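You operate a simulated robot arm through the tools that you are given. There is no shell and no other tool. Be economical: measure what you need, move in short steps, check, and stop when the job is done.

You are at the controls of a simulated robot arm. One attempt, no reset.

JOB
Pump the pressure tank up till its gauge reads green.
Fine: push the pump chuck into the tank air inlet, work the air pump, stop inside the green field, put the chuck back in its holder; the water pump stays off.

It is judged by the outcome, as a careful person would: the job done as asked, and still so three seconds after it is handed in. It fails if anything else is knocked over, pushed out of place, dropped, spilled or broken.

ROBOT AND FRAMES
A 6-joint arm with a two-finger gripper on a trunk, on a base that drives. Base frame: it is fixed to the floor where the robot stands at the start and does not move with it; the origin is under the middle of the robot, x ahead of it, y to its left, z up; the surface under the hand at the start is at about z = 850. Lengths are in mm, angles in rad, forces in N, time in s.
Its first joint turns from -2.897 to 2.897 rad. Places, roughly: air pump [900, -100, 1000]; line gauge [900, 100, 1400]; pump chuck (4x3x7 cm) [700, 100, 900]; pump chuck holder [700, 100, 900]; pump switch [600, 100, 600]; tank air inlet [900, 100, 1000]; tank gauge [900, 0, 1200]. Payload 2.54 kg.
The TCP is the grasp point between the finger pads, 30 mm short of the fingertips. In the tool frame z runs along the fingers and y along their closing line. Largest opening 116 mm; the body of the gripper starts 95 mm behind the TCP.
Orientation is that of the tool frame in the base frame, as a unit quaternion [x, y, z, w]. With the fingers straight down and closing along the base's y, the tool's x points along the base's -x, its y along +y and its z along -z.

CONTROLS
- The arm moves only by the tool play_rows. Its argument "steps" is a list of rows, each a list of 7 numbers: the shift along the tool's x, y, z in mm, then the turn, a rotation vector about the tool's x, y, z in rad, then the opening, from 0 (shut) to 1 (fully open). In form: [[dx, dy, dz, wx, wy, wz, grip], ...]. A call has 1 to 20 rows; each row is the pose to reach, as a shift and turn from the pose commanded when the call began, along the tool's axes at that moment. Rows are played at 5 a second. More than 50 mm and 0.15 rad between two rows, or a gripper value outside its range, and nothing of the call is played. Where a pose cannot be reached the arm comes as near as it can. A force on the tool above 40 N (or 10 N above the force at the start of the call, whichever is more), or a blocked arm, ends the call early, and 0.2 s more pass. The fingers move at their own pace (about 72 mm/s each) and stop on an object; they squeeze with about 43 N. The grip force told is the motor's: it shows also when the fingers shut on nothing. Time passes only in rows, and 0.2 s behind the last, so rows that repeat a pose let the fingers close. It gives the time, the measured TCP pose, the force on the tool (base axes), the opening and the grip force at its end, in the units of the frame above (readings bear some noise), with the torque about the TCP (base axes, N m) and any sound that the robot's microphone picked up.
- Cameras (640 x 400 px; columns grow to the right, rows downward): "scene" is now at [-29, 131.8, 1421.6]; the picture's right is [-0.20, -0.98, 0.00], its down [-0.43, 0.09, -0.90] and it looks along [0.88, -0.18, -0.43] (base axes); focal length 282 px, centre (320, 200). "wrist" rides on the gripper at [69, -15, -122] in the tool frame; the picture's right is [0.21, 0.98, 0.00], its down [-0.83, 0.18, -0.53] and it looks along [-0.52, 0.11, 0.85] (tool axes); focal length 251 px, centre (320, 200). There is no depth. A picture from a camera that has moved, and an enlarged one, comes with that camera's place and axes in the base frame and with its lens.
- snapshot(camera): a new picture of that camera. No time passes.
- roll_base(legs): drives the robot by 1 to 6 legs, each [ahead, left, turn to the left] in mm, mm and rad, along the robot's own axes; the way and the turn of a leg run together, so that a leg with both is an arc; at most 1500 mm and 3.142 rad a leg. The arm and the cameras ride along, it lands a little off, and it stops where it bumps. It gives what a move gives.
- turn_head(pan, tilt): turns the head with the scene camera to pan (to the left, within 2.094 rad either way) and tilt (down, from -0.506 to 1.204), counted from straight ahead of the robot. It gives what a move gives.
- zoom(camera, box): a new picture of the part [left, top, right, bottom] of that camera's present view, enlarged. No time passes.
- finish_job(): hands the job in; it is judged then, once.

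Go step by step. Nothing tells you exact positions but the pictures and the camera data: compare them with the known pose of the tool, close in by small moves and look again before you grip or let go. The budget is 120 turns and 82 pictures, counting those below and the enlarged ones. Unless the task says otherwise, let go and move clear before handing in, and close with one line.

The tools are called after "Emit:" as a command line: name --pt "numbers of a row" for each row, then --argument value for the rest, lists and objects as JSON in quotes. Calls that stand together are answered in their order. play_rows: Moves the arm, as the interface text tells. Its arguments: {"type":"object","properties":{"steps":{"type":"array","items":{"type":"array","items":{"type":"number"}}}},"required":["steps"]} The other tools are called the same way: roll_base (legs) drives the base; turn_head (pan, tilt) turns the head that bears the scene camera; snapshot (camera) takes a picture; zoom (camera, box) takes an enlarged picture of a part of a camera's view; finish_job () hands the job in.

At the start:

```text
time_s: 0.0
position: [653.5, 180.5, 1327.0]
tool_rot: [0.0, 1.0, 0.0, 0.0]
force: [0.5, 0.5, 0.3]
moment: [0.0, 0.0, -0.03]
opening: 115.9
grip_force: 0.1
robot x, y, heading: [-2.5, 2.9, -0.0]
head pan, tilt: [-0.202, 0.45]
```

scene: 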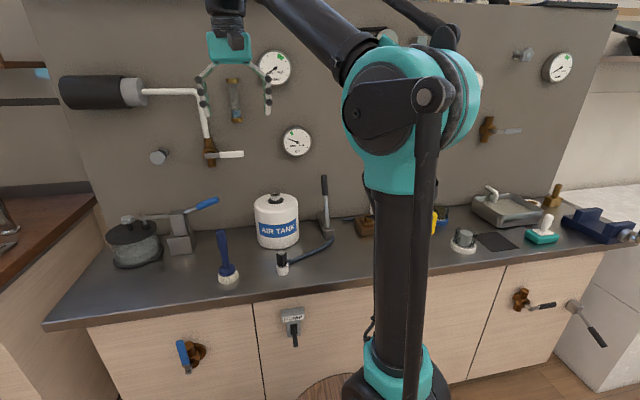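
wrist: 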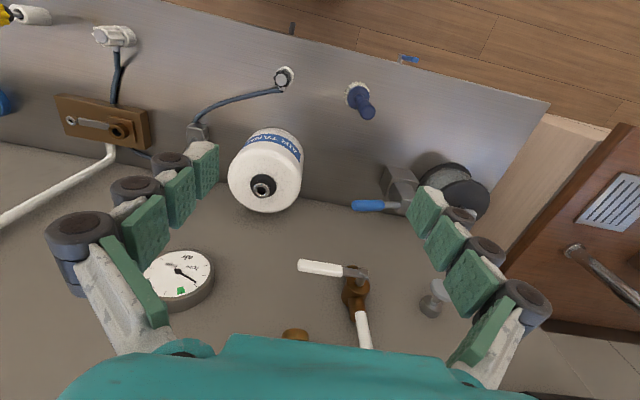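

I see the white air tank, an air pump with lever behind-right of it, and a chuck with hose in front in its holder. I zoom to see details before moving.

Emit:
zoom --camera "scene" --box '[200, 160, 400, 300]'

Emit:
zoom --camera "scene" --box '[220, 30, 380, 170]'

Emit:
zoom --camera "wrist" --box '[130, 40, 400, 220]'

Emit:
zoom --camera "scene" --box '[250, 280, 350, 380]'

```text
2.86 times, centred on (300, 230) of scene
camera zoom: at [-29.0, 131.8, 1421.6], right [-0.2, -0.98, 0.0], down [-0.43, 0.09, -0.9], along [0.88, -0.18, -0.43], focal length 806 px, centre (377, 114)
```

zoom: 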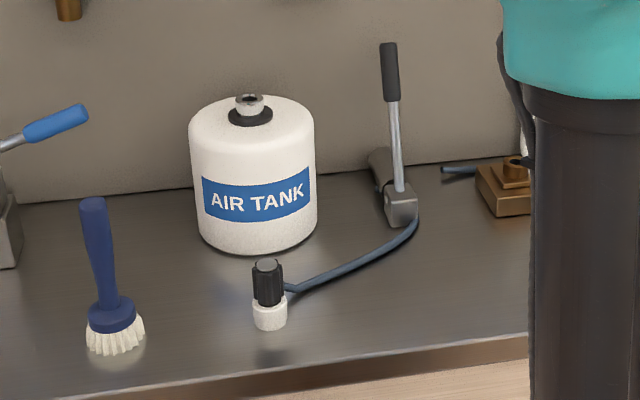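

```text
2.86 times, centred on (300, 100) of scene
camera zoom: at [-29.0, 131.8, 1421.6], right [-0.2, -0.98, 0.0], down [-0.43, 0.09, -0.9], along [0.88, -0.18, -0.43], focal length 806 px, centre (377, 486)
```

zoom: 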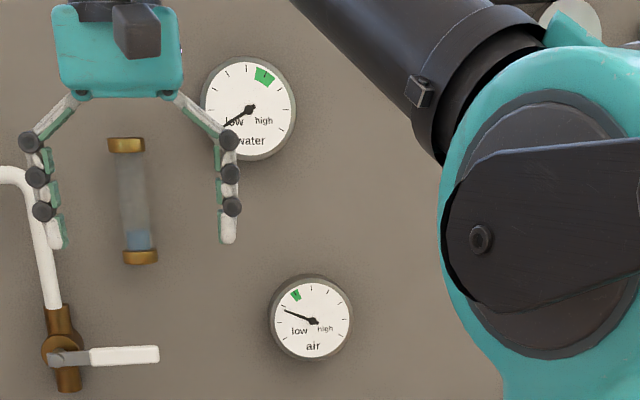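

```text
2.22 times, centred on (265, 130) of wrist
camera zoom: at [582.4, 165.8, 1449.0], right [-0.21, 0.98, 0.0], down [0.83, 0.18, 0.53], along [0.52, 0.11, -0.85], focal length 559 px, centre (442, 356)
```

zoom: 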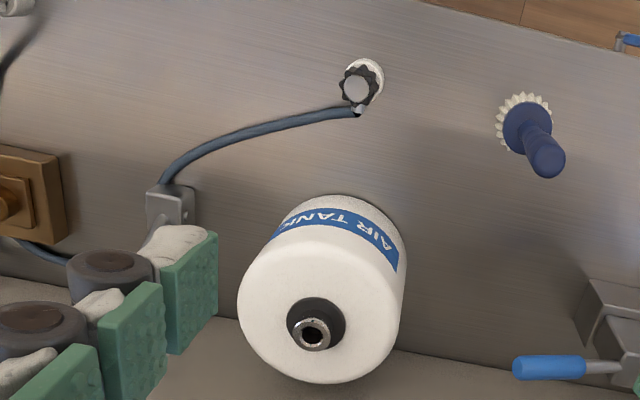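

```text
4.00 times, centred on (300, 330) of scene
camera zoom: at [-29.0, 131.8, 1421.6], right [-0.2, -0.98, 0.0], down [-0.43, 0.09, -0.9], along [0.88, -0.18, -0.43], focal length 1129 px, centre (400, -320)
```

zoom: 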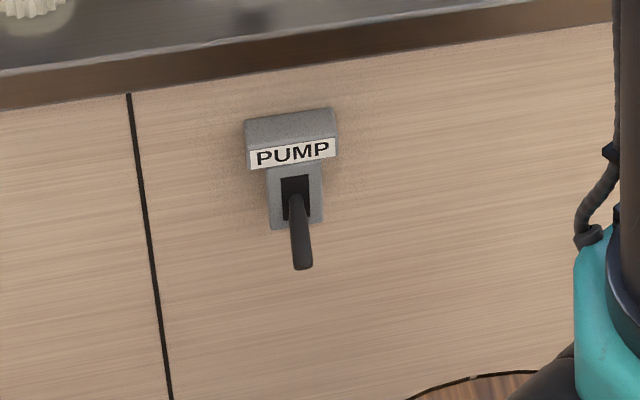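

The chuck top computes to about (657, 106, 926), the tank inlet to (839, 107, 1030). The gauge is just below its green field. I descend above the chuck to look closer.

Emit:
play_rows --pt "0 -37 30 0 0 0 1" --pt "-2 -74 70 0 0 0 1" --pt "-3 -74 115 0 0 0 1" --pt "-3 -74 160 0 0 0 1" --pt "-3 -74 205 0 0 0 1" --pt "-3 -74 250 0 0 0 1" --pt "-3 -74 267 0 0 0 1" --pt "-3 -74 267 0 0 0 1"

Emit:
snapshot --camera "wrist"

Emit:
snapshot --camera "scene"

```text
refused: row 2 steps farther than a row can; nothing moved
```

```text
75 pictures are left
camera wrist: at [582.4, 165.8, 1449.0], right [-0.21, 0.98, 0.0], down [0.83, 0.18, 0.53], along [0.52, 0.11, -0.85], focal length 251 px, centre (320, 200)
```

wrist: 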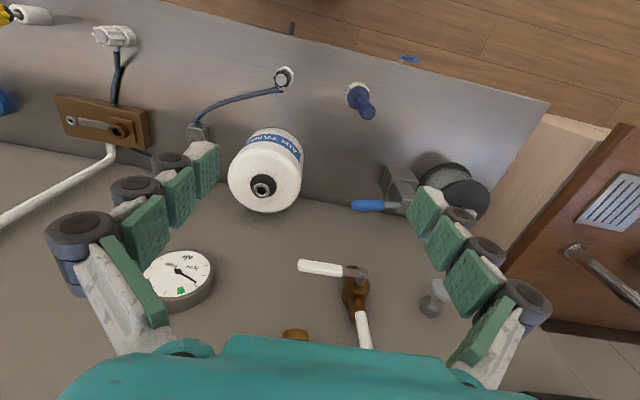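

```text
74 pictures are left
camera scene: at [-29.0, 131.8, 1421.6], right [-0.2, -0.98, 0.0], down [-0.43, 0.09, -0.9], along [0.88, -0.18, -0.43], focal length 282 px, centre (320, 200)
```

scene: 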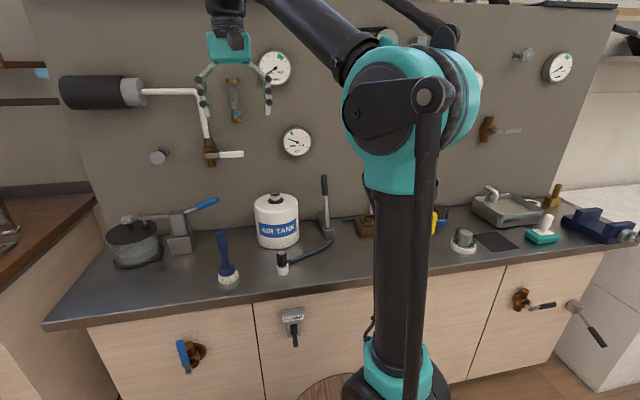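

That row was too long a step, so I repeat it in smaller steps.

Emit:
play_rows --pt "0 -30 30 0 0 0 1" --pt "-2 -60 60 0 0 0 1" --pt "-3 -74 100 0 0 0 1" --pt "-3 -74 145 0 0 0 1" --pt "-3 -74 190 0 0 0 1" --pt "-3 -74 230 0 0 0 1" --pt "-3 -74 267 0 0 0 1" --pt "-3 -74 267 0 0 0 1"

Emit:
snapshot --camera "wrist"

Emit:
zoom --camera "scene" --box '[220, 180, 380, 300]'

```text
time_s: 1.8
position: [654.7, 108.3, 1059.9]
tool_rot: [0.0, 1.0, 0.0, 0.0]
force: [0.6, 0.9, 0.5]
moment: [0.0, 0.0, 0.0]
opening: 115.8
grip_force: 0.1
robot x, y, heading: [1.3, -1.0, -0.0]
head pan, tilt: [-0.202, 0.45]
```

```text
73 pictures are left
camera wrist: at [585.0, 93.2, 1181.9], right [-0.21, 0.98, 0.0], down [0.83, 0.18, 0.53], along [0.52, 0.11, -0.85], focal length 251 px, centre (320, 200)
```

wrist: 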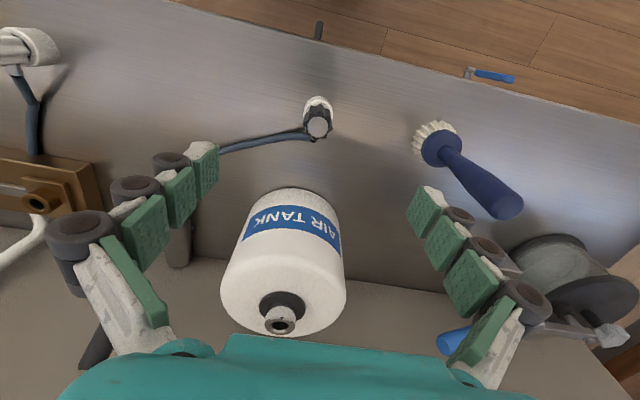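

```text
3.33 times, centred on (300, 240) of scene
camera zoom: at [-29.0, 131.8, 1421.6], right [-0.2, -0.98, 0.0], down [-0.43, 0.09, -0.9], along [0.88, -0.18, -0.43], focal length 941 px, centre (387, 67)
```

zoom: 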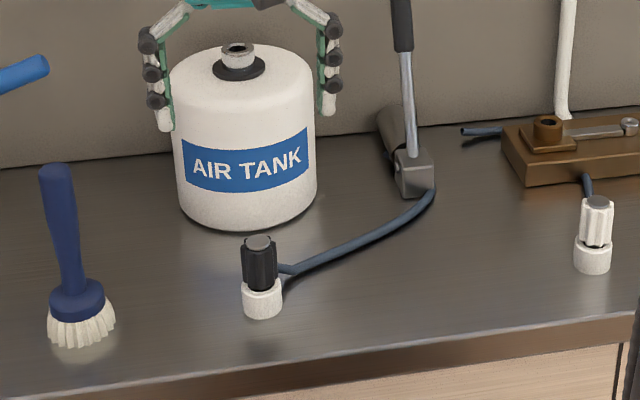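

The second (white) chuck on the right belongs to something else; the black one is mine. Its hose leaves toward −y, so I rotate the hand 90° to grip along x.

Emit:
play_rows --pt "0 0 0 0 0 0.14 1" --pt "0 0 0 0 0 0.28 1" --pt "0 0 0 0 0 0.42 1" --pt "0 0 0 0 0 0.56 1" --pt "0 0 0 0 0 0.7 1" --pt "0 0 0 0 0 0.84 1" --pt "0 0 0 0 0 0.98 1" --pt "0 0 0 0 0 1.12 1" --pt "0 0 0 0 0 1.26 1" --pt "0 0 0 0 0 1.4 1" --pt "0 0 20 0 0 1.5 0.8" --pt "0 0 50 0 0 1.5708 0.7" --pt "0 0 60 0 0 1.5708 0.6" --pt "0 0 60 0 0 1.5708 0.6"

Emit:
snapshot --camera "wrist"

Emit:
zoom --camera "scene" --box '[220, 180, 380, 300]'

```text
time_s: 4.8
position: [656.7, 107.6, 1000.4]
tool_rot: [0.707, 0.707, 0.0, -0.001]
force: [0.1, 0.3, -0.3]
moment: [0.02, -0.01, -0.01]
opening: 69.4
grip_force: 0.1
robot x, y, heading: [2.0, -4.1, -0.0]
head pan, tilt: [-0.202, 0.45]
```

```text
71 pictures are left
camera wrist: at [639.9, 177.1, 1121.2], right [0.98, 0.21, 0.0], down [0.18, -0.83, 0.53], along [0.11, -0.52, -0.85], focal length 251 px, centre (320, 200)
```

wrist: 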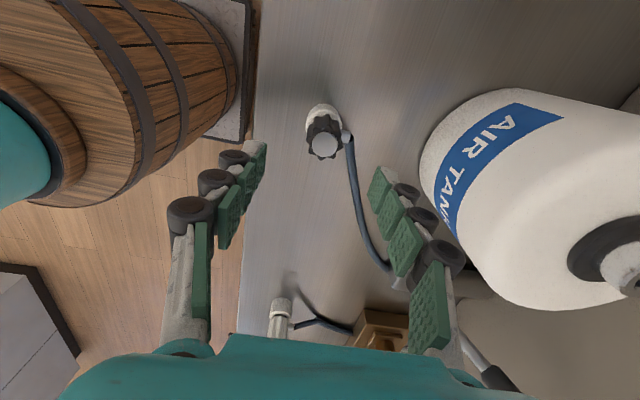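

```text
3.33 times, centred on (300, 240) of scene
camera zoom: at [-29.0, 131.8, 1421.6], right [-0.2, -0.98, 0.0], down [-0.43, 0.09, -0.9], along [0.88, -0.18, -0.43], focal length 941 px, centre (387, 67)
```

zoom: 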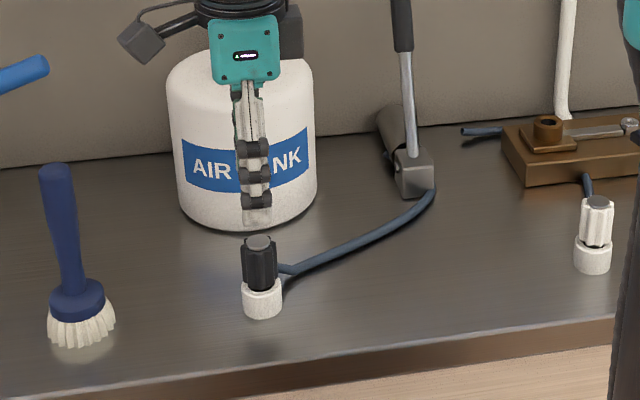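

The hose nipple's direction matters for finger placement, so I look closer.

Emit:
zoom --camera "wrist" --box '[270, 90, 400, 190]'

```text
4.00 times, centred on (335, 140) of wrist
camera zoom: at [639.9, 177.1, 1121.2], right [0.98, 0.21, 0.0], down [0.18, -0.83, 0.53], along [0.11, -0.52, -0.85], focal length 1006 px, centre (260, 440)
```

zoom: 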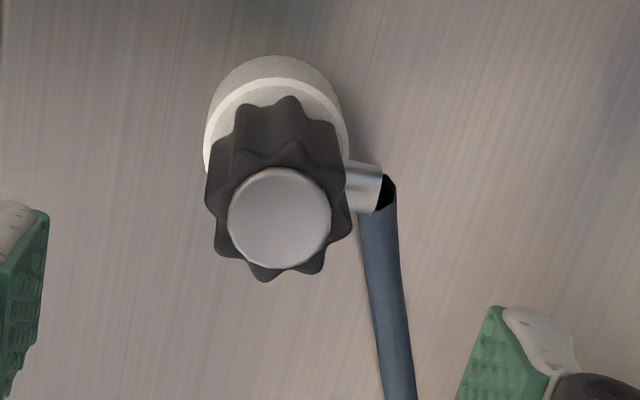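

The nipple points +x with the hose then running −y, so I turn back to close roughly along y (about 15° off) and descend around the chuck.

Emit:
play_rows --pt "0 0 0 0 0 -0.14 0.6" --pt "0 0 0 0 0 -0.28 0.6" --pt "0 0 0 0 0 -0.42 0.6" --pt "0 0 0 0 0 -0.56 0.6" --pt "0 0 0 0 0 -0.7 0.6" --pt "0 0 0 0 0 -0.84 0.6" --pt "0 0 0 0 0 -0.98 0.6" --pt "0 0 0 0 0 -1.12 0.6" --pt "0 0 10 0 0 -1.24 0.6" --pt "0 0 25 0 0 -1.31 0.6" --pt "0 0 40 0 0 -1.31 0.6" --pt "0 0 40 0 0 -1.31 0.6"

Emit:
snapshot --camera "wrist"

Emit:
zoom --camera "scene" --box '[240, 210, 340, 290]'

```text
time_s: 7.4
position: [656.4, 106.3, 960.1]
tool_rot: [0.13, 0.992, 0.0, 0.0]
force: [-0.7, 0.3, 0.0]
moment: [-0.01, -0.01, 0.03]
opening: 69.5
grip_force: 0.0
robot x, y, heading: [1.9, 0.2, -0.003]
head pan, tilt: [-0.202, 0.45]
```

```text
68 pictures are left
camera wrist: at [584.3, 110.3, 1082.1], right [0.04, 1.0, 0.0], down [0.84, -0.04, 0.53], along [0.53, -0.02, -0.85], focal length 251 px, centre (320, 200)
```

wrist: 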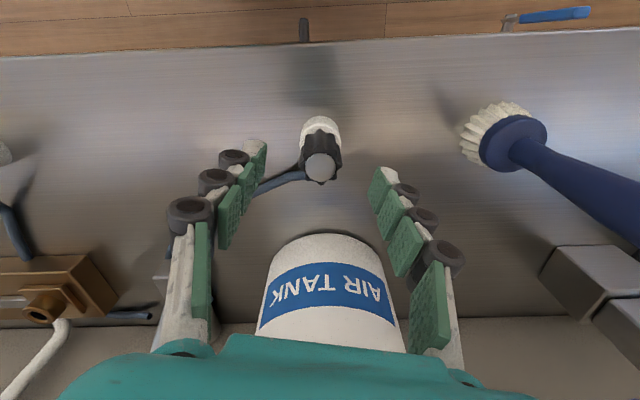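

```text
5.00 times, centred on (290, 250) of scene
camera zoom: at [-29.0, 131.8, 1421.6], right [-0.2, -0.98, 0.0], down [-0.43, 0.09, -0.9], along [0.88, -0.18, -0.43], focal length 1411 px, centre (470, -50)
```

zoom: 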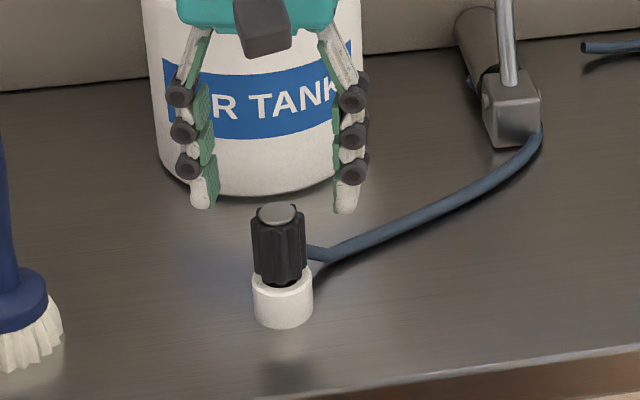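

Emit:
zoom --camera "wrist" --box '[250, 100, 390, 210]'

```text
3.64 times, centred on (320, 155) of wrist
camera zoom: at [584.3, 110.3, 1082.1], right [0.04, 1.0, 0.0], down [0.84, -0.04, 0.53], along [0.53, -0.02, -0.85], focal length 914 px, centre (320, 364)
```

zoom: 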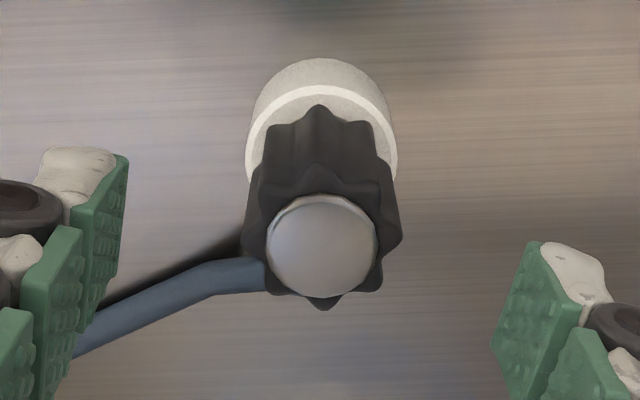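

The hose runs clear of the finger paths and the TCP is centred over the chuck. I descend 42 mm and close.

Emit:
play_rows --pt "0 0 15 0 0 0 0.6" --pt "0 0 30 0 0 0 0.6" --pt "0 0 42 0 0 0 0.6" --pt "0 0 42 0 0 0 0.6"

Emit:
zoom --camera "scene" --box '[240, 210, 340, 290]'

Emit:
zoom --camera "wrist" --box '[220, 110, 420, 260]'

```text
time_s: 8.4
position: [655.5, 107.1, 917.7]
tool_rot: [0.13, 0.992, 0.0, 0.0]
force: [0.4, -0.6, -0.2]
moment: [-0.02, 0.02, -0.05]
opening: 69.9
grip_force: 0.0
robot x, y, heading: [1.4, 0.7, -0.0]
head pan, tilt: [-0.202, 0.45]
```

```text
5.00 times, centred on (290, 250) of scene
camera zoom: at [-29.0, 131.8, 1421.6], right [-0.2, -0.98, 0.0], down [-0.43, 0.09, -0.9], along [0.88, -0.18, -0.43], focal length 1411 px, centre (470, -50)
```

zoom: 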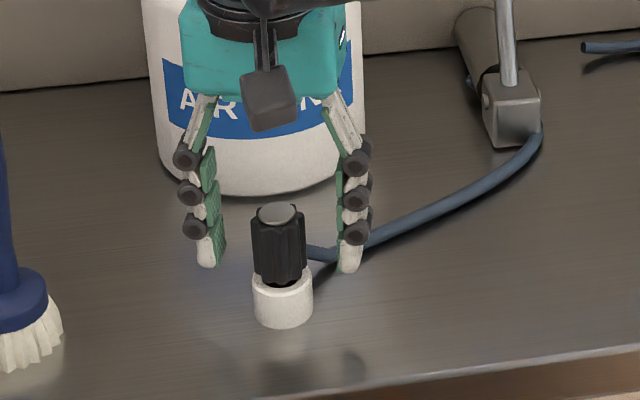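

```text
2.67 times, centred on (320, 185) of wrist
camera zoom: at [584.1, 110.0, 1040.0], right [0.04, 1.0, 0.0], down [0.84, -0.04, 0.53], along [0.53, -0.02, -0.85], focal length 670 px, centre (320, 240)
```

zoom: 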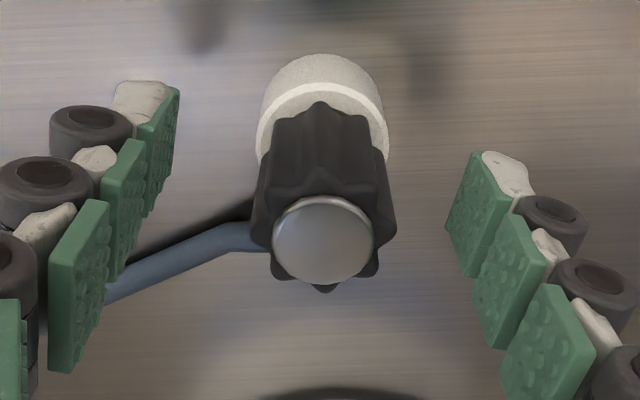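

The fingers straddle the chuck, with the hose behind the −y finger. I close on it.

Emit:
play_rows --pt "0 0 0 0 0 0 0.4" --pt "0 0 0 0 0 0 0.2" --pt "0 0 0 0 0 0 0.0" --pt "0 0 0 0 0 0 0.0" --pt "0 0 0 0 0 0 0.0"

Emit:
zoom --camera "scene" --box '[240, 210, 340, 290]'

Emit:
zoom --camera "wrist" --box '[220, 110, 420, 260]'

```text
time_s: 9.6
position: [655.6, 105.6, 917.9]
tool_rot: [0.13, 0.992, 0.0, 0.0]
force: [-0.1, 0.5, 0.1]
moment: [-0.02, 0.0, 0.01]
opening: 29.1
grip_force: 43.4
robot x, y, heading: [-1.3, 1.5, 0.002]
head pan, tilt: [-0.202, 0.45]
```

```text
5.00 times, centred on (290, 250) of scene
camera zoom: at [-29.0, 131.8, 1421.6], right [-0.2, -0.98, 0.0], down [-0.43, 0.09, -0.9], along [0.88, -0.18, -0.43], focal length 1411 px, centre (470, -50)
```

zoom: 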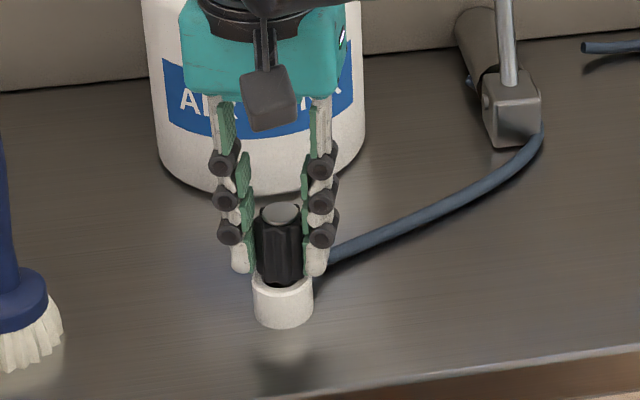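

```text
2.67 times, centred on (320, 185) of wrist
camera zoom: at [584.0, 110.0, 1040.1], right [0.04, 1.0, 0.0], down [0.84, -0.04, 0.53], along [0.53, -0.02, -0.85], focal length 670 px, centre (320, 240)
```

zoom: 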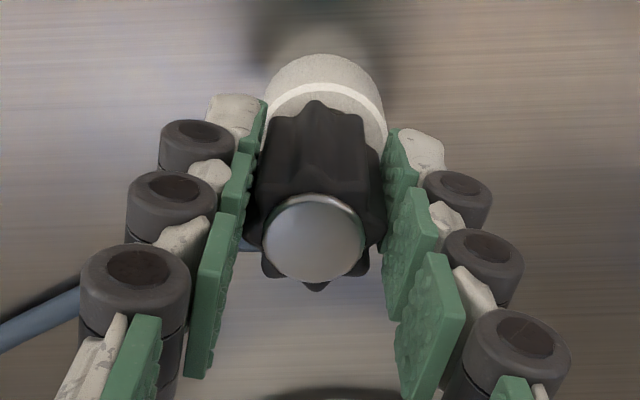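

Gripped at 29 mm. I lift it slowly straight up and check.

Emit:
play_rows --pt "0 0 -10 0 0 0 0" --pt "0 0 -25 0 0 0 0" --pt "0 0 -45 0 0 0 0" --pt "0 0 -70 0 0 0 0" --pt "0 0 -100 0 0 0 0" --pt "0 0 -140 0 0 0 0" --pt "0 0 -180 0 0 0 0" --pt "0 0 -215 0 0 0 0" --pt "0 0 -215 0 0 0 0"

Emit:
snapshot --camera "scene"

Emit:
snapshot --camera "wrist"

```text
time_s: 11.6
position: [655.2, 107.3, 1134.2]
tool_rot: [0.129, 0.992, 0.0, -0.001]
force: [0.4, -0.5, 0.4]
moment: [0.01, 0.0, 0.01]
opening: 28.9
grip_force: 43.0
robot x, y, heading: [3.1, 1.4, 0.002]
head pan, tilt: [-0.202, 0.45]
```

```text
61 pictures are left
camera scene: at [-29.0, 131.8, 1421.6], right [-0.2, -0.98, 0.0], down [-0.43, 0.09, -0.9], along [0.88, -0.18, -0.43], focal length 282 px, centre (320, 200)
```

scene: 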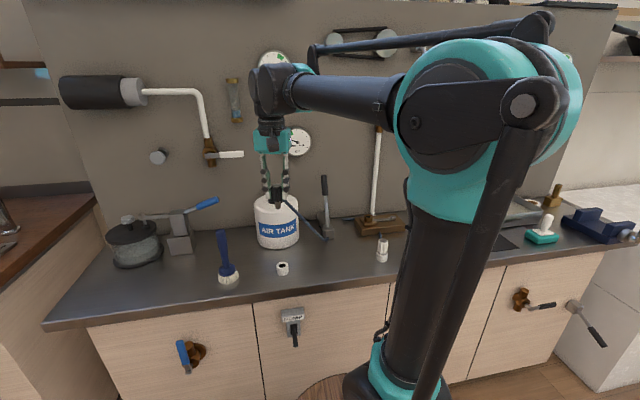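

```text
60 pictures are left
camera wrist: at [582.6, 111.6, 1255.3], right [0.04, 1.0, 0.0], down [0.84, -0.04, 0.53], along [0.53, -0.02, -0.85], focal length 251 px, centre (320, 200)
```

wrist: 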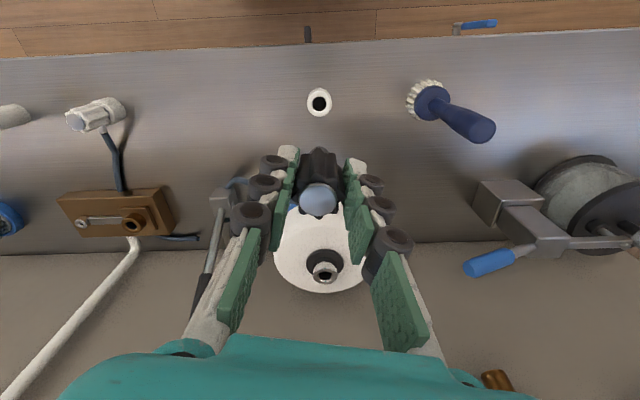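

Chuck is out, holder stays. I zoom on the inlet for a precise location.

Emit:
zoom --camera "wrist" --box '[270, 220, 380, 310]'

Emit:
zoom --camera "scene" --box '[230, 110, 350, 260]'

```text
4.44 times, centred on (325, 265) of wrist
camera zoom: at [582.6, 111.6, 1255.3], right [0.04, 1.0, 0.0], down [0.84, -0.04, 0.53], along [0.53, -0.02, -0.85], focal length 1118 px, centre (298, -89)
```

zoom: 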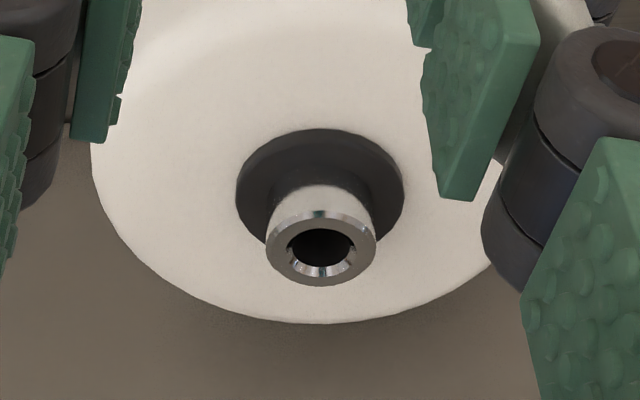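

```text
2.67 times, centred on (290, 185) of scene
camera zoom: at [-29.0, 131.8, 1421.6], right [-0.2, -0.98, 0.0], down [-0.43, 0.09, -0.9], along [0.88, -0.18, -0.43], focal length 753 px, centre (400, 240)
```

zoom: 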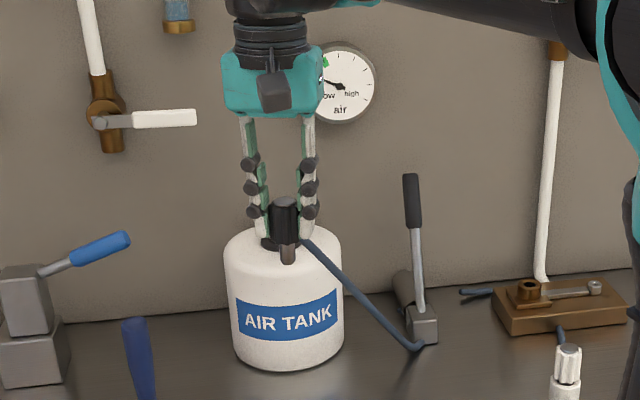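

The inlet centre is about (838, 107.5, 1030). I move the chuck above it at this height.

Emit:
play_rows --pt "-35 9.3 0 0 0 0 0" --pt "-70 18.7 0 0 0 0 0" --pt "-105 28 0 0 0 0 0" --pt "-140 37.3 0 0 0 0 0" --pt "-165 44 0 0 0 0 0" --pt "-175.8 46.9 0 0 0 0 0" --pt "-175.8 46.9 0 0 0 0 0" --pt "-175.8 46.9 0 0 0 0 0"

Emit:
snapshot --camera "wrist"

Emit:
zoom --camera "scene" --box '[230, 110, 350, 260]'

```text
time_s: 13.4
position: [838.0, 105.9, 1135.2]
tool_rot: [0.129, 0.992, 0.001, 0.0]
force: [-1.1, 0.0, -0.2]
moment: [0.0, -0.01, -0.01]
opening: 29.2
grip_force: 43.5
robot x, y, heading: [-0.9, -4.9, -0.005]
head pan, tilt: [-0.202, 0.45]
```

```text
57 pictures are left
camera wrist: at [766.4, 109.7, 1256.5], right [0.04, 1.0, 0.0], down [0.84, -0.04, 0.53], along [0.53, -0.02, -0.85], focal length 251 px, centre (320, 200)
```

wrist: 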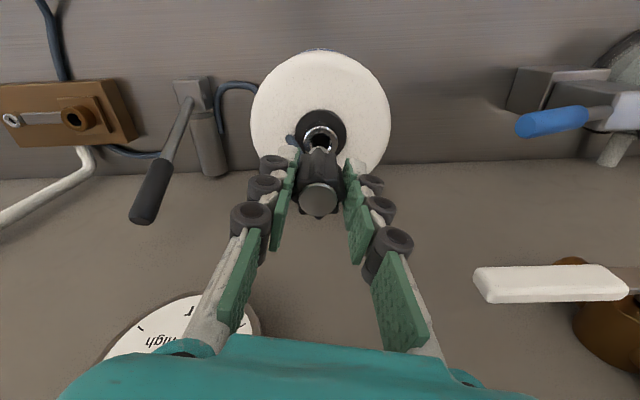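

```text
2.67 times, centred on (290, 185) of scene
camera zoom: at [-29.0, 131.8, 1421.6], right [-0.2, -0.98, 0.0], down [-0.43, 0.09, -0.9], along [0.88, -0.18, -0.43], focal length 753 px, centre (400, 240)
```

zoom: 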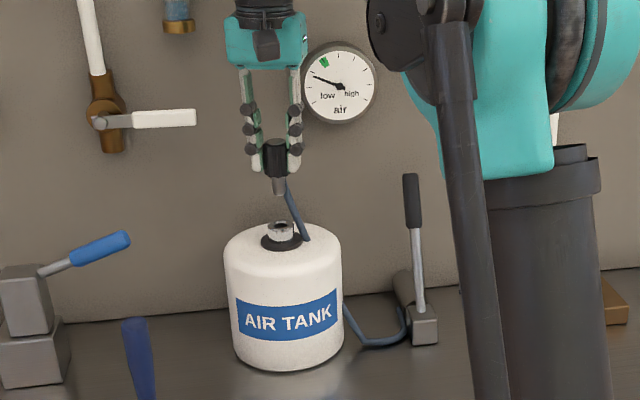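

Emit:
zoom --camera "wrist" --box '[265, 90, 375, 220]'

Emit:
zoom --camera "scene" --box '[260, 150, 320, 210]'

```text
3.08 times, centred on (320, 155) of wrist
camera zoom: at [766.4, 109.7, 1256.5], right [0.04, 1.0, 0.0], down [0.84, -0.04, 0.53], along [0.53, -0.02, -0.85], focal length 774 px, centre (320, 338)
```

zoom: 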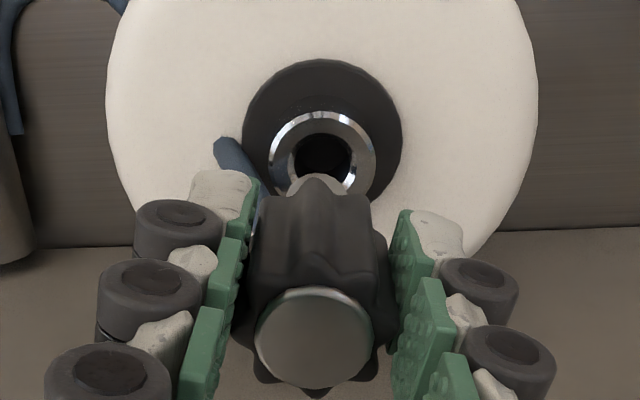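

```text
6.67 times, centred on (290, 180) of scene
camera zoom: at [-29.0, 131.8, 1421.6], right [-0.2, -0.98, 0.0], down [-0.43, 0.09, -0.9], along [0.88, -0.18, -0.43], focal length 1882 px, centre (520, 333)
```

zoom: 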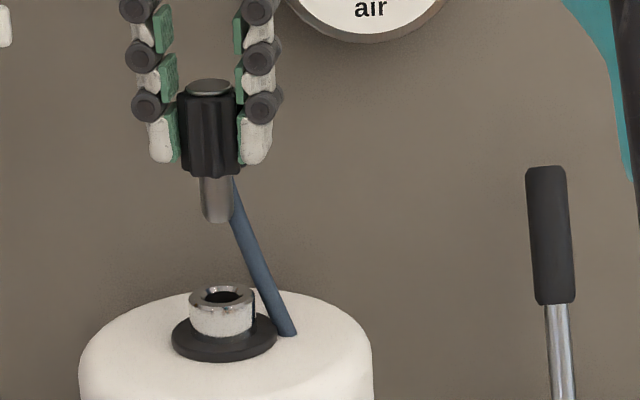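

Alignment looks near; I go lower by 25 mm to compare nozzle and inlet closely.

Emit:
play_rows --pt "0 0 10 0 0 0 0" --pt "0 0 20 0 0 0 0" --pt "0 0 25 0 0 0 0" --pt "0 0 25 0 0 0 0"

Emit:
zoom --camera "wrist" --box '[265, 90, 375, 220]'

Emit:
zoom --camera "scene" --box '[260, 150, 320, 210]'

```text
time_s: 14.4
position: [838.0, 107.7, 1107.6]
tool_rot: [0.13, 0.992, -0.001, 0.0]
force: [0.1, 0.9, -1.4]
moment: [0.0, 0.0, -0.01]
opening: 28.9
grip_force: 43.2
robot x, y, heading: [1.1, 1.0, 0.002]
head pan, tilt: [-0.202, 0.45]
```

```text
3.08 times, centred on (320, 155) of wrist
camera zoom: at [766.5, 111.1, 1230.1], right [0.04, 1.0, 0.0], down [0.84, -0.04, 0.53], along [0.53, -0.02, -0.85], focal length 774 px, centre (320, 338)
```

zoom: 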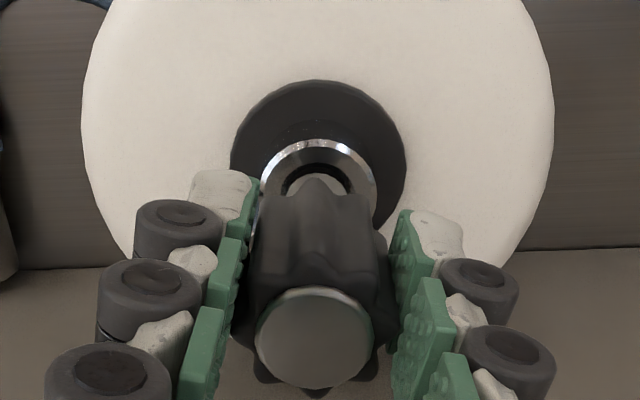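

```text
6.67 times, centred on (290, 180) of scene
camera zoom: at [-28.9, 131.8, 1421.6], right [-0.2, -0.98, 0.0], down [-0.43, 0.09, -0.9], along [0.88, -0.18, -0.43], focal length 1882 px, centre (520, 333)
```

zoom: 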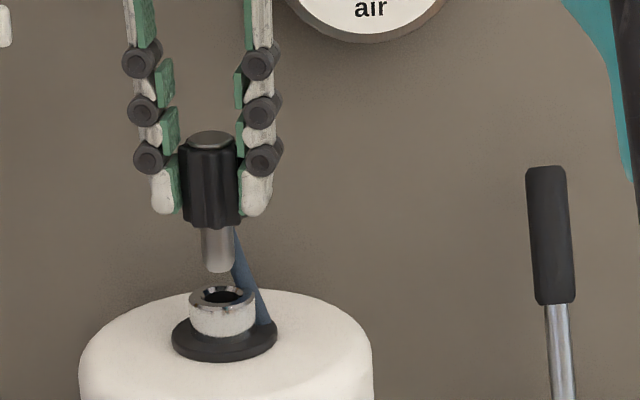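

Emit:
zoom --camera "wrist" --box '[295, 125, 345, 165]'

```text
10.00 times, centred on (320, 145) of wrist
camera zoom: at [766.5, 111.1, 1230.1], right [0.04, 1.0, 0.0], down [0.84, -0.04, 0.53], along [0.53, -0.02, -0.85], focal length 2514 px, centre (320, 750)
```

zoom: 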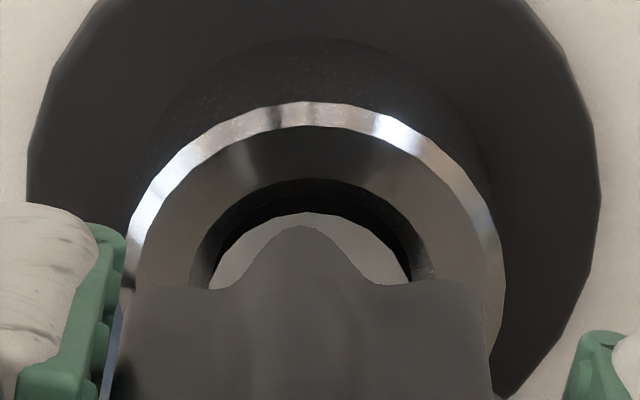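

The nozzle sits about 4–5 mm short of the inlet centre in x. I shift by +4.5 mm and check.

Emit:
play_rows --pt "-4.5 0.7 0 0 0 0 0" --pt "-4.5 0.7 8 0 0 0 0" --pt "-4.5 0.7 8 0 0 0 0"

Emit:
zoom --camera "wrist" --box '[295, 125, 345, 165]'

Emit:
zoom --camera "scene" --box '[260, 150, 320, 210]'

```text
time_s: 15.2
position: [841.9, 106.0, 1101.1]
tool_rot: [0.129, 0.992, 0.0, 0.0]
force: [-0.9, -0.1, -0.2]
moment: [0.01, -0.01, 0.0]
opening: 28.8
grip_force: 43.0
robot x, y, heading: [0.8, -0.8, 0.001]
head pan, tilt: [-0.202, 0.45]
```

```text
10.00 times, centred on (320, 145) of wrist
camera zoom: at [770.8, 110.4, 1221.9], right [0.04, 1.0, 0.0], down [0.84, -0.04, 0.53], along [0.53, -0.02, -0.85], focal length 2514 px, centre (320, 750)
```

zoom: 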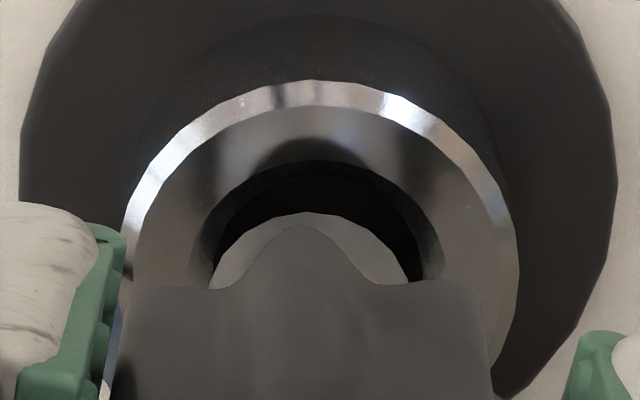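

```text
6.67 times, centred on (290, 180) of scene
camera zoom: at [-29.0, 131.8, 1421.6], right [-0.2, -0.98, 0.0], down [-0.43, 0.09, -0.9], along [0.88, -0.18, -0.43], focal length 1882 px, centre (520, 333)
```

zoom: 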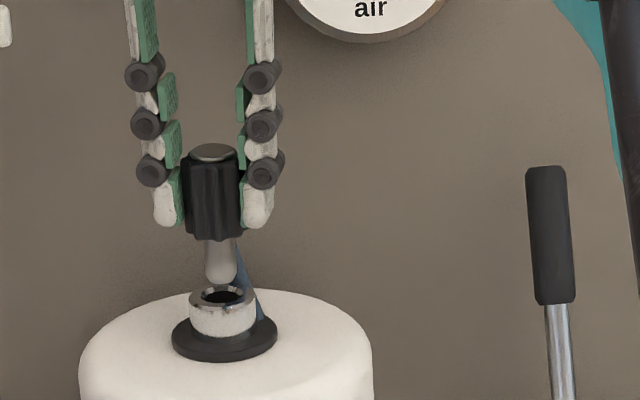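

Aligned within about 1 mm. I push the chuck down slowly into the inlet.

Emit:
play_rows --pt "-1 0.3 6 0 0 0 0" --pt "-1 0.3 11 0 0 0 0" --pt "-1 0.3 16 0 0 0 0" --pt "-1 0.3 20 0 0 0 0" --pt "-1 0.3 24 0 0 0 0" --pt "-1 0.3 28 0 0 0 0" --pt "-1 0.3 28 0 0 0 0"

Emit:
zoom --camera "scene" --box '[260, 150, 320, 210]'

```text
time_s: 16.8
position: [844.8, 106.8, 1070.8]
tool_rot: [0.13, 0.992, 0.0, 0.0]
force: [25.1, 8.9, 6.9]
moment: [0.41, -1.21, 0.05]
opening: 28.9
grip_force: 42.7
robot x, y, heading: [0.4, 3.2, -0.004]
head pan, tilt: [-0.202, 0.45]
```

```text
6.67 times, centred on (290, 180) of scene
camera zoom: at [-28.1, 132.2, 1421.6], right [-0.2, -0.98, 0.0], down [-0.43, 0.09, -0.9], along [0.88, -0.18, -0.44], focal length 1882 px, centre (520, 333)
```

zoom: 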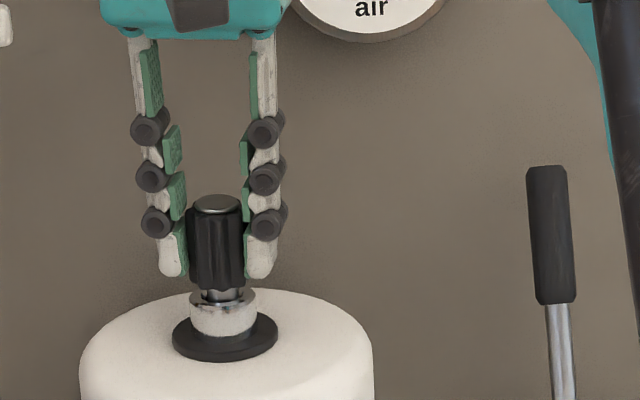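

The nozzle is entering, with a side force toward +x/+y, so the inlet is slightly further that way. I shift to relieve it and continue.

Emit:
play_rows --pt "-1 0.9 0 0 0 0 0" --pt "-2 1.5 0 0 0 0 0" --pt "-2 1.5 0 0 0 0 0"

```text
time_s: 17.6
position: [845.3, 106.6, 1071.2]
tool_rot: [0.129, 0.992, 0.0, 0.0]
force: [2.5, 0.6, -1.9]
moment: [0.05, -0.13, 0.02]
opening: 29.1
grip_force: 43.2
robot x, y, heading: [4.0, -3.2, -0.002]
head pan, tilt: [-0.202, 0.45]
```

Side force is relieved. I push further down.

Emit:
play_rows --pt "-0.2 0 4 0 0 0 0" --pt "-0.2 0 8 0 0 0 0" --pt "-0.2 0 11 0 0 0 0" --pt "-0.2 0 14 0 0 0 0" --pt "-0.2 0 14 0 0 0 0"

Emit:
zoom --camera "scene" --box '[260, 150, 320, 210]'

```text
time_s: 18.8
position: [844.3, 107.5, 1059.1]
tool_rot: [0.13, 0.991, 0.0, 0.0]
force: [-2.3, 5.1, 37.4]
moment: [0.22, -0.1, 0.03]
opening: 29.0
grip_force: 43.0
robot x, y, heading: [0.4, -3.7, 0.0]
head pan, tilt: [-0.202, 0.45]
```

```text
6.67 times, centred on (290, 180) of scene
camera zoom: at [-30.5, 131.9, 1421.5], right [-0.2, -0.98, 0.0], down [-0.43, 0.09, -0.9], along [0.88, -0.18, -0.43], focal length 1882 px, centre (520, 333)
```

zoom: 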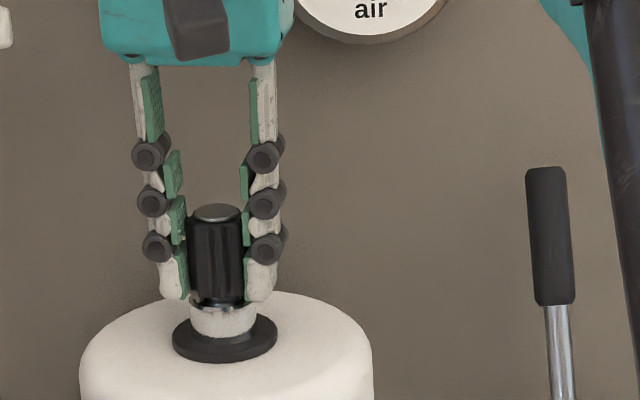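

The chuck body is now down on the inlet rim (37 N of push). I relieve the push and tug gently upward to test whether it holds.

Emit:
play_rows --pt "0 0 -3 0 0 0 0" --pt "0 0 -5 0 0 0 0" --pt "0 0 -5 0 0 0 0"

Emit:
zoom --camera "scene" --box '[260, 150, 320, 210]'

```text
time_s: 19.6
position: [845.2, 106.4, 1062.7]
tool_rot: [0.131, 0.991, -0.001, 0.0]
force: [0.1, -0.1, -0.8]
moment: [0.01, 0.0, 0.01]
opening: 28.9
grip_force: 42.6
robot x, y, heading: [-0.4, 4.1, 0.001]
head pan, tilt: [-0.202, 0.45]
```

```text
6.67 times, centred on (290, 180) of scene
camera zoom: at [-28.9, 131.7, 1421.6], right [-0.2, -0.98, 0.0], down [-0.43, 0.09, -0.9], along [0.88, -0.18, -0.43], focal length 1882 px, centre (520, 333)
```

zoom: 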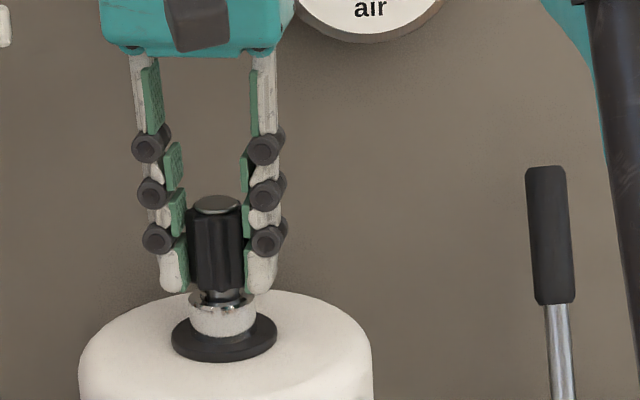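

It came up freely, so it isn't latched yet. I push down again, firmer, and listen.

Emit:
play_rows --pt "0 0 3 0 0 0 0" --pt "0 0 5 0 0 0 0" --pt "0 0 6 0 0 0 0" --pt "0 0 7 0 0 0 0" --pt "0 0 7 0 0 0 0"

Emit:
zoom --camera "scene" --box '[260, 150, 320, 210]'

```text
time_s: 20.8
position: [845.3, 106.0, 1056.1]
tool_rot: [0.13, 0.992, 0.0, 0.0]
force: [4.1, 1.0, 30.2]
moment: [0.06, -0.29, 0.05]
opening: 28.5
grip_force: 43.4
robot x, y, heading: [-0.9, -2.8, -0.001]
head pan, tilt: [-0.202, 0.45]
```

```text
6.67 times, centred on (290, 180) of scene
camera zoom: at [-29.9, 131.7, 1421.6], right [-0.2, -0.98, 0.0], down [-0.43, 0.09, -0.9], along [0.88, -0.18, -0.43], focal length 1882 px, centre (520, 333)
```

zoom: 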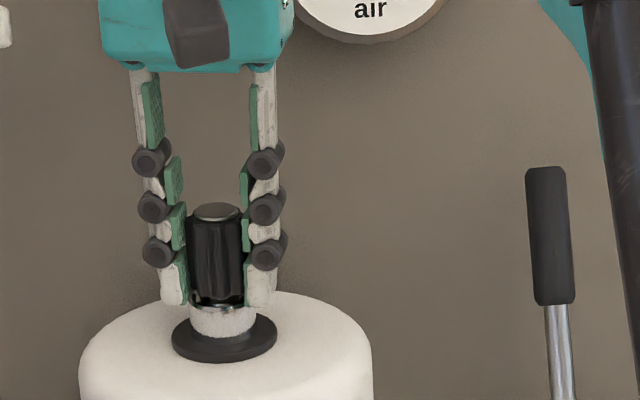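

The fingertips are themselves now near the rim and may be taking the load. I open slightly, re-grip higher on the chuck, then push again.

Emit:
play_rows --pt "0 0 -1 0 0 0 0" --pt "0 0 -2 0 0 0 0.45" --pt "0 0 -2 0 0 0 0.45" --pt "0 0 -10 0 0 0 0.45" --pt "0 0 -15 0 0 0 0.45" --pt "0 0 -15 0 0 0 0.45"

Emit:
zoom --camera "scene" --box '[260, 150, 320, 210]'

Emit:
zoom --camera "wrist" --box '[265, 90, 375, 220]'

```text
time_s: 22.2
position: [846.0, 107.7, 1071.8]
tool_rot: [0.13, 0.992, 0.0, -0.001]
force: [0.0, 0.4, -0.4]
moment: [0.01, 0.0, 0.0]
opening: 52.0
grip_force: 0.1
robot x, y, heading: [2.5, 0.5, 0.002]
head pan, tilt: [-0.202, 0.45]
```

```text
6.67 times, centred on (290, 180) of scene
camera zoom: at [-29.0, 131.8, 1421.6], right [-0.2, -0.98, 0.0], down [-0.43, 0.09, -0.9], along [0.88, -0.18, -0.43], focal length 1882 px, centre (520, 333)
```

zoom: 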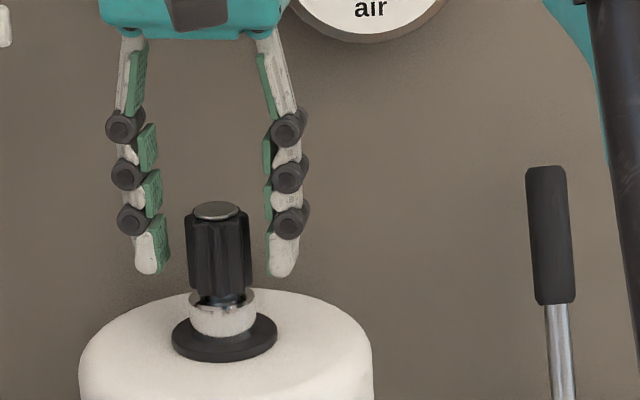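

```text
3.08 times, centred on (320, 155) of wrist
camera zoom: at [774.1, 110.6, 1193.8], right [0.04, 1.0, 0.0], down [0.84, -0.04, 0.53], along [0.53, -0.02, -0.85], focal length 774 px, centre (320, 338)
```

zoom: 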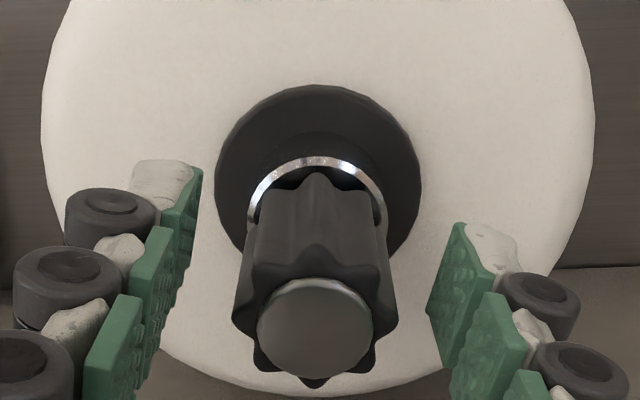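

The chuck stands in the inlet but a small neck gap remains. I re-grip here, higher, and push.

Emit:
play_rows --pt "0 0 2 0 0 0 0.2" --pt "0 0 2 0 0 0 0" --pt "0 0 2 0 0 0 0" --pt "0 0 5 0 0 0 0" --pt "0 0 7 0 0 0 0" --pt "0 0 9 0 0 0 0" --pt "0 0 11 0 0 0 0" --pt "0 0 11 0 0 0 0"

Emit:
zoom --camera "scene" --box '[260, 150, 320, 210]'

```text
time_s: 23.2
position: [845.1, 105.4, 1068.0]
tool_rot: [0.13, 0.992, 0.0, 0.001]
force: [-3.6, -0.4, 15.6]
moment: [-0.1, 0.2, 0.02]
opening: 29.1
grip_force: 43.4
robot x, y, heading: [-1.8, -3.4, -0.002]
head pan, tilt: [-0.202, 0.45]
stopped in row 5: the force on the tool passed its limit at 51 N (the readings are from after the stop); the commanded pose is now the measured one
```

```text
6.67 times, centred on (290, 180) of scene
camera zoom: at [-29.7, 131.7, 1421.6], right [-0.2, -0.98, 0.0], down [-0.43, 0.09, -0.9], along [0.88, -0.18, -0.43], focal length 1882 px, centre (520, 333)
```

zoom: 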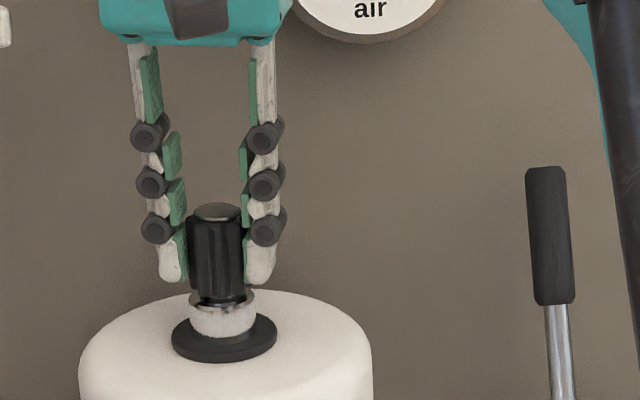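

The chuck won't go deeper even at 51 N, and it looks as seated as it did in its holder. I release and back off upward, then look at the lever.

Emit:
play_rows --pt "0 0 0 0 0 0 0.2" --pt "0 0 0 0 0 0 0.5" --pt "0 0 0 0 0 0 0.5" --pt "0 0 -20 0 0 0 0.5" --pt "0 0 -50 0 0 0 0.5" --pt "0 0 -90 0 0 0 0.5" --pt "30 0 -110 0 0 0 0.5" --pt "60 0 -120 0 0 0 0.5" --pt "60 0 -120 0 0 0 0.5"

Emit:
snapshot --camera "wrist"

Emit:
zoom --camera "scene" --box '[240, 110, 360, 260]'

```text
time_s: 25.2
position: [787.6, 123.0, 1187.1]
tool_rot: [0.131, 0.991, 0.0, 0.0]
force: [-0.5, -0.4, 1.0]
moment: [0.03, 0.03, -0.04]
opening: 58.0
grip_force: 0.1
robot x, y, heading: [0.6, -1.0, -0.001]
head pan, tilt: [-0.202, 0.45]
```

```text
41 pictures are left
camera wrist: at [715.1, 126.8, 1309.3], right [0.04, 1.0, 0.0], down [0.84, -0.04, 0.54], along [0.54, -0.02, -0.84], focal length 251 px, centre (320, 200)
```

wrist: 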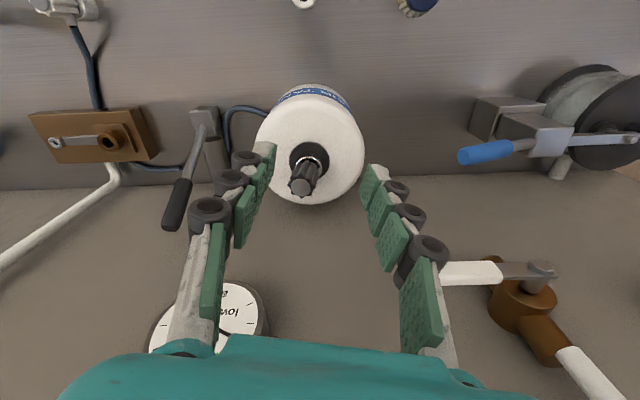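

```text
2.67 times, centred on (300, 185) of scene
camera zoom: at [-28.8, 131.8, 1421.6], right [-0.2, -0.98, 0.0], down [-0.43, 0.09, -0.9], along [0.88, -0.18, -0.43], focal length 753 px, centre (373, 240)
```

zoom: 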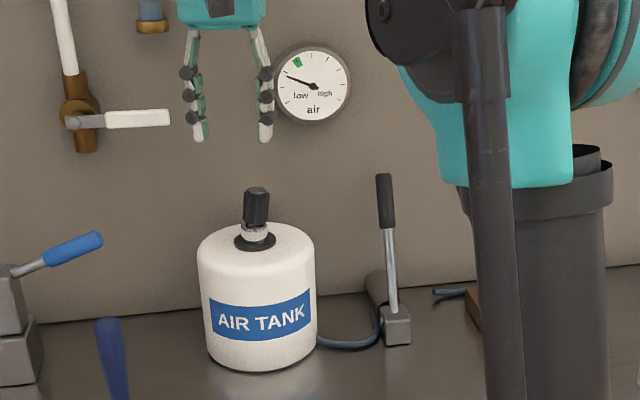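

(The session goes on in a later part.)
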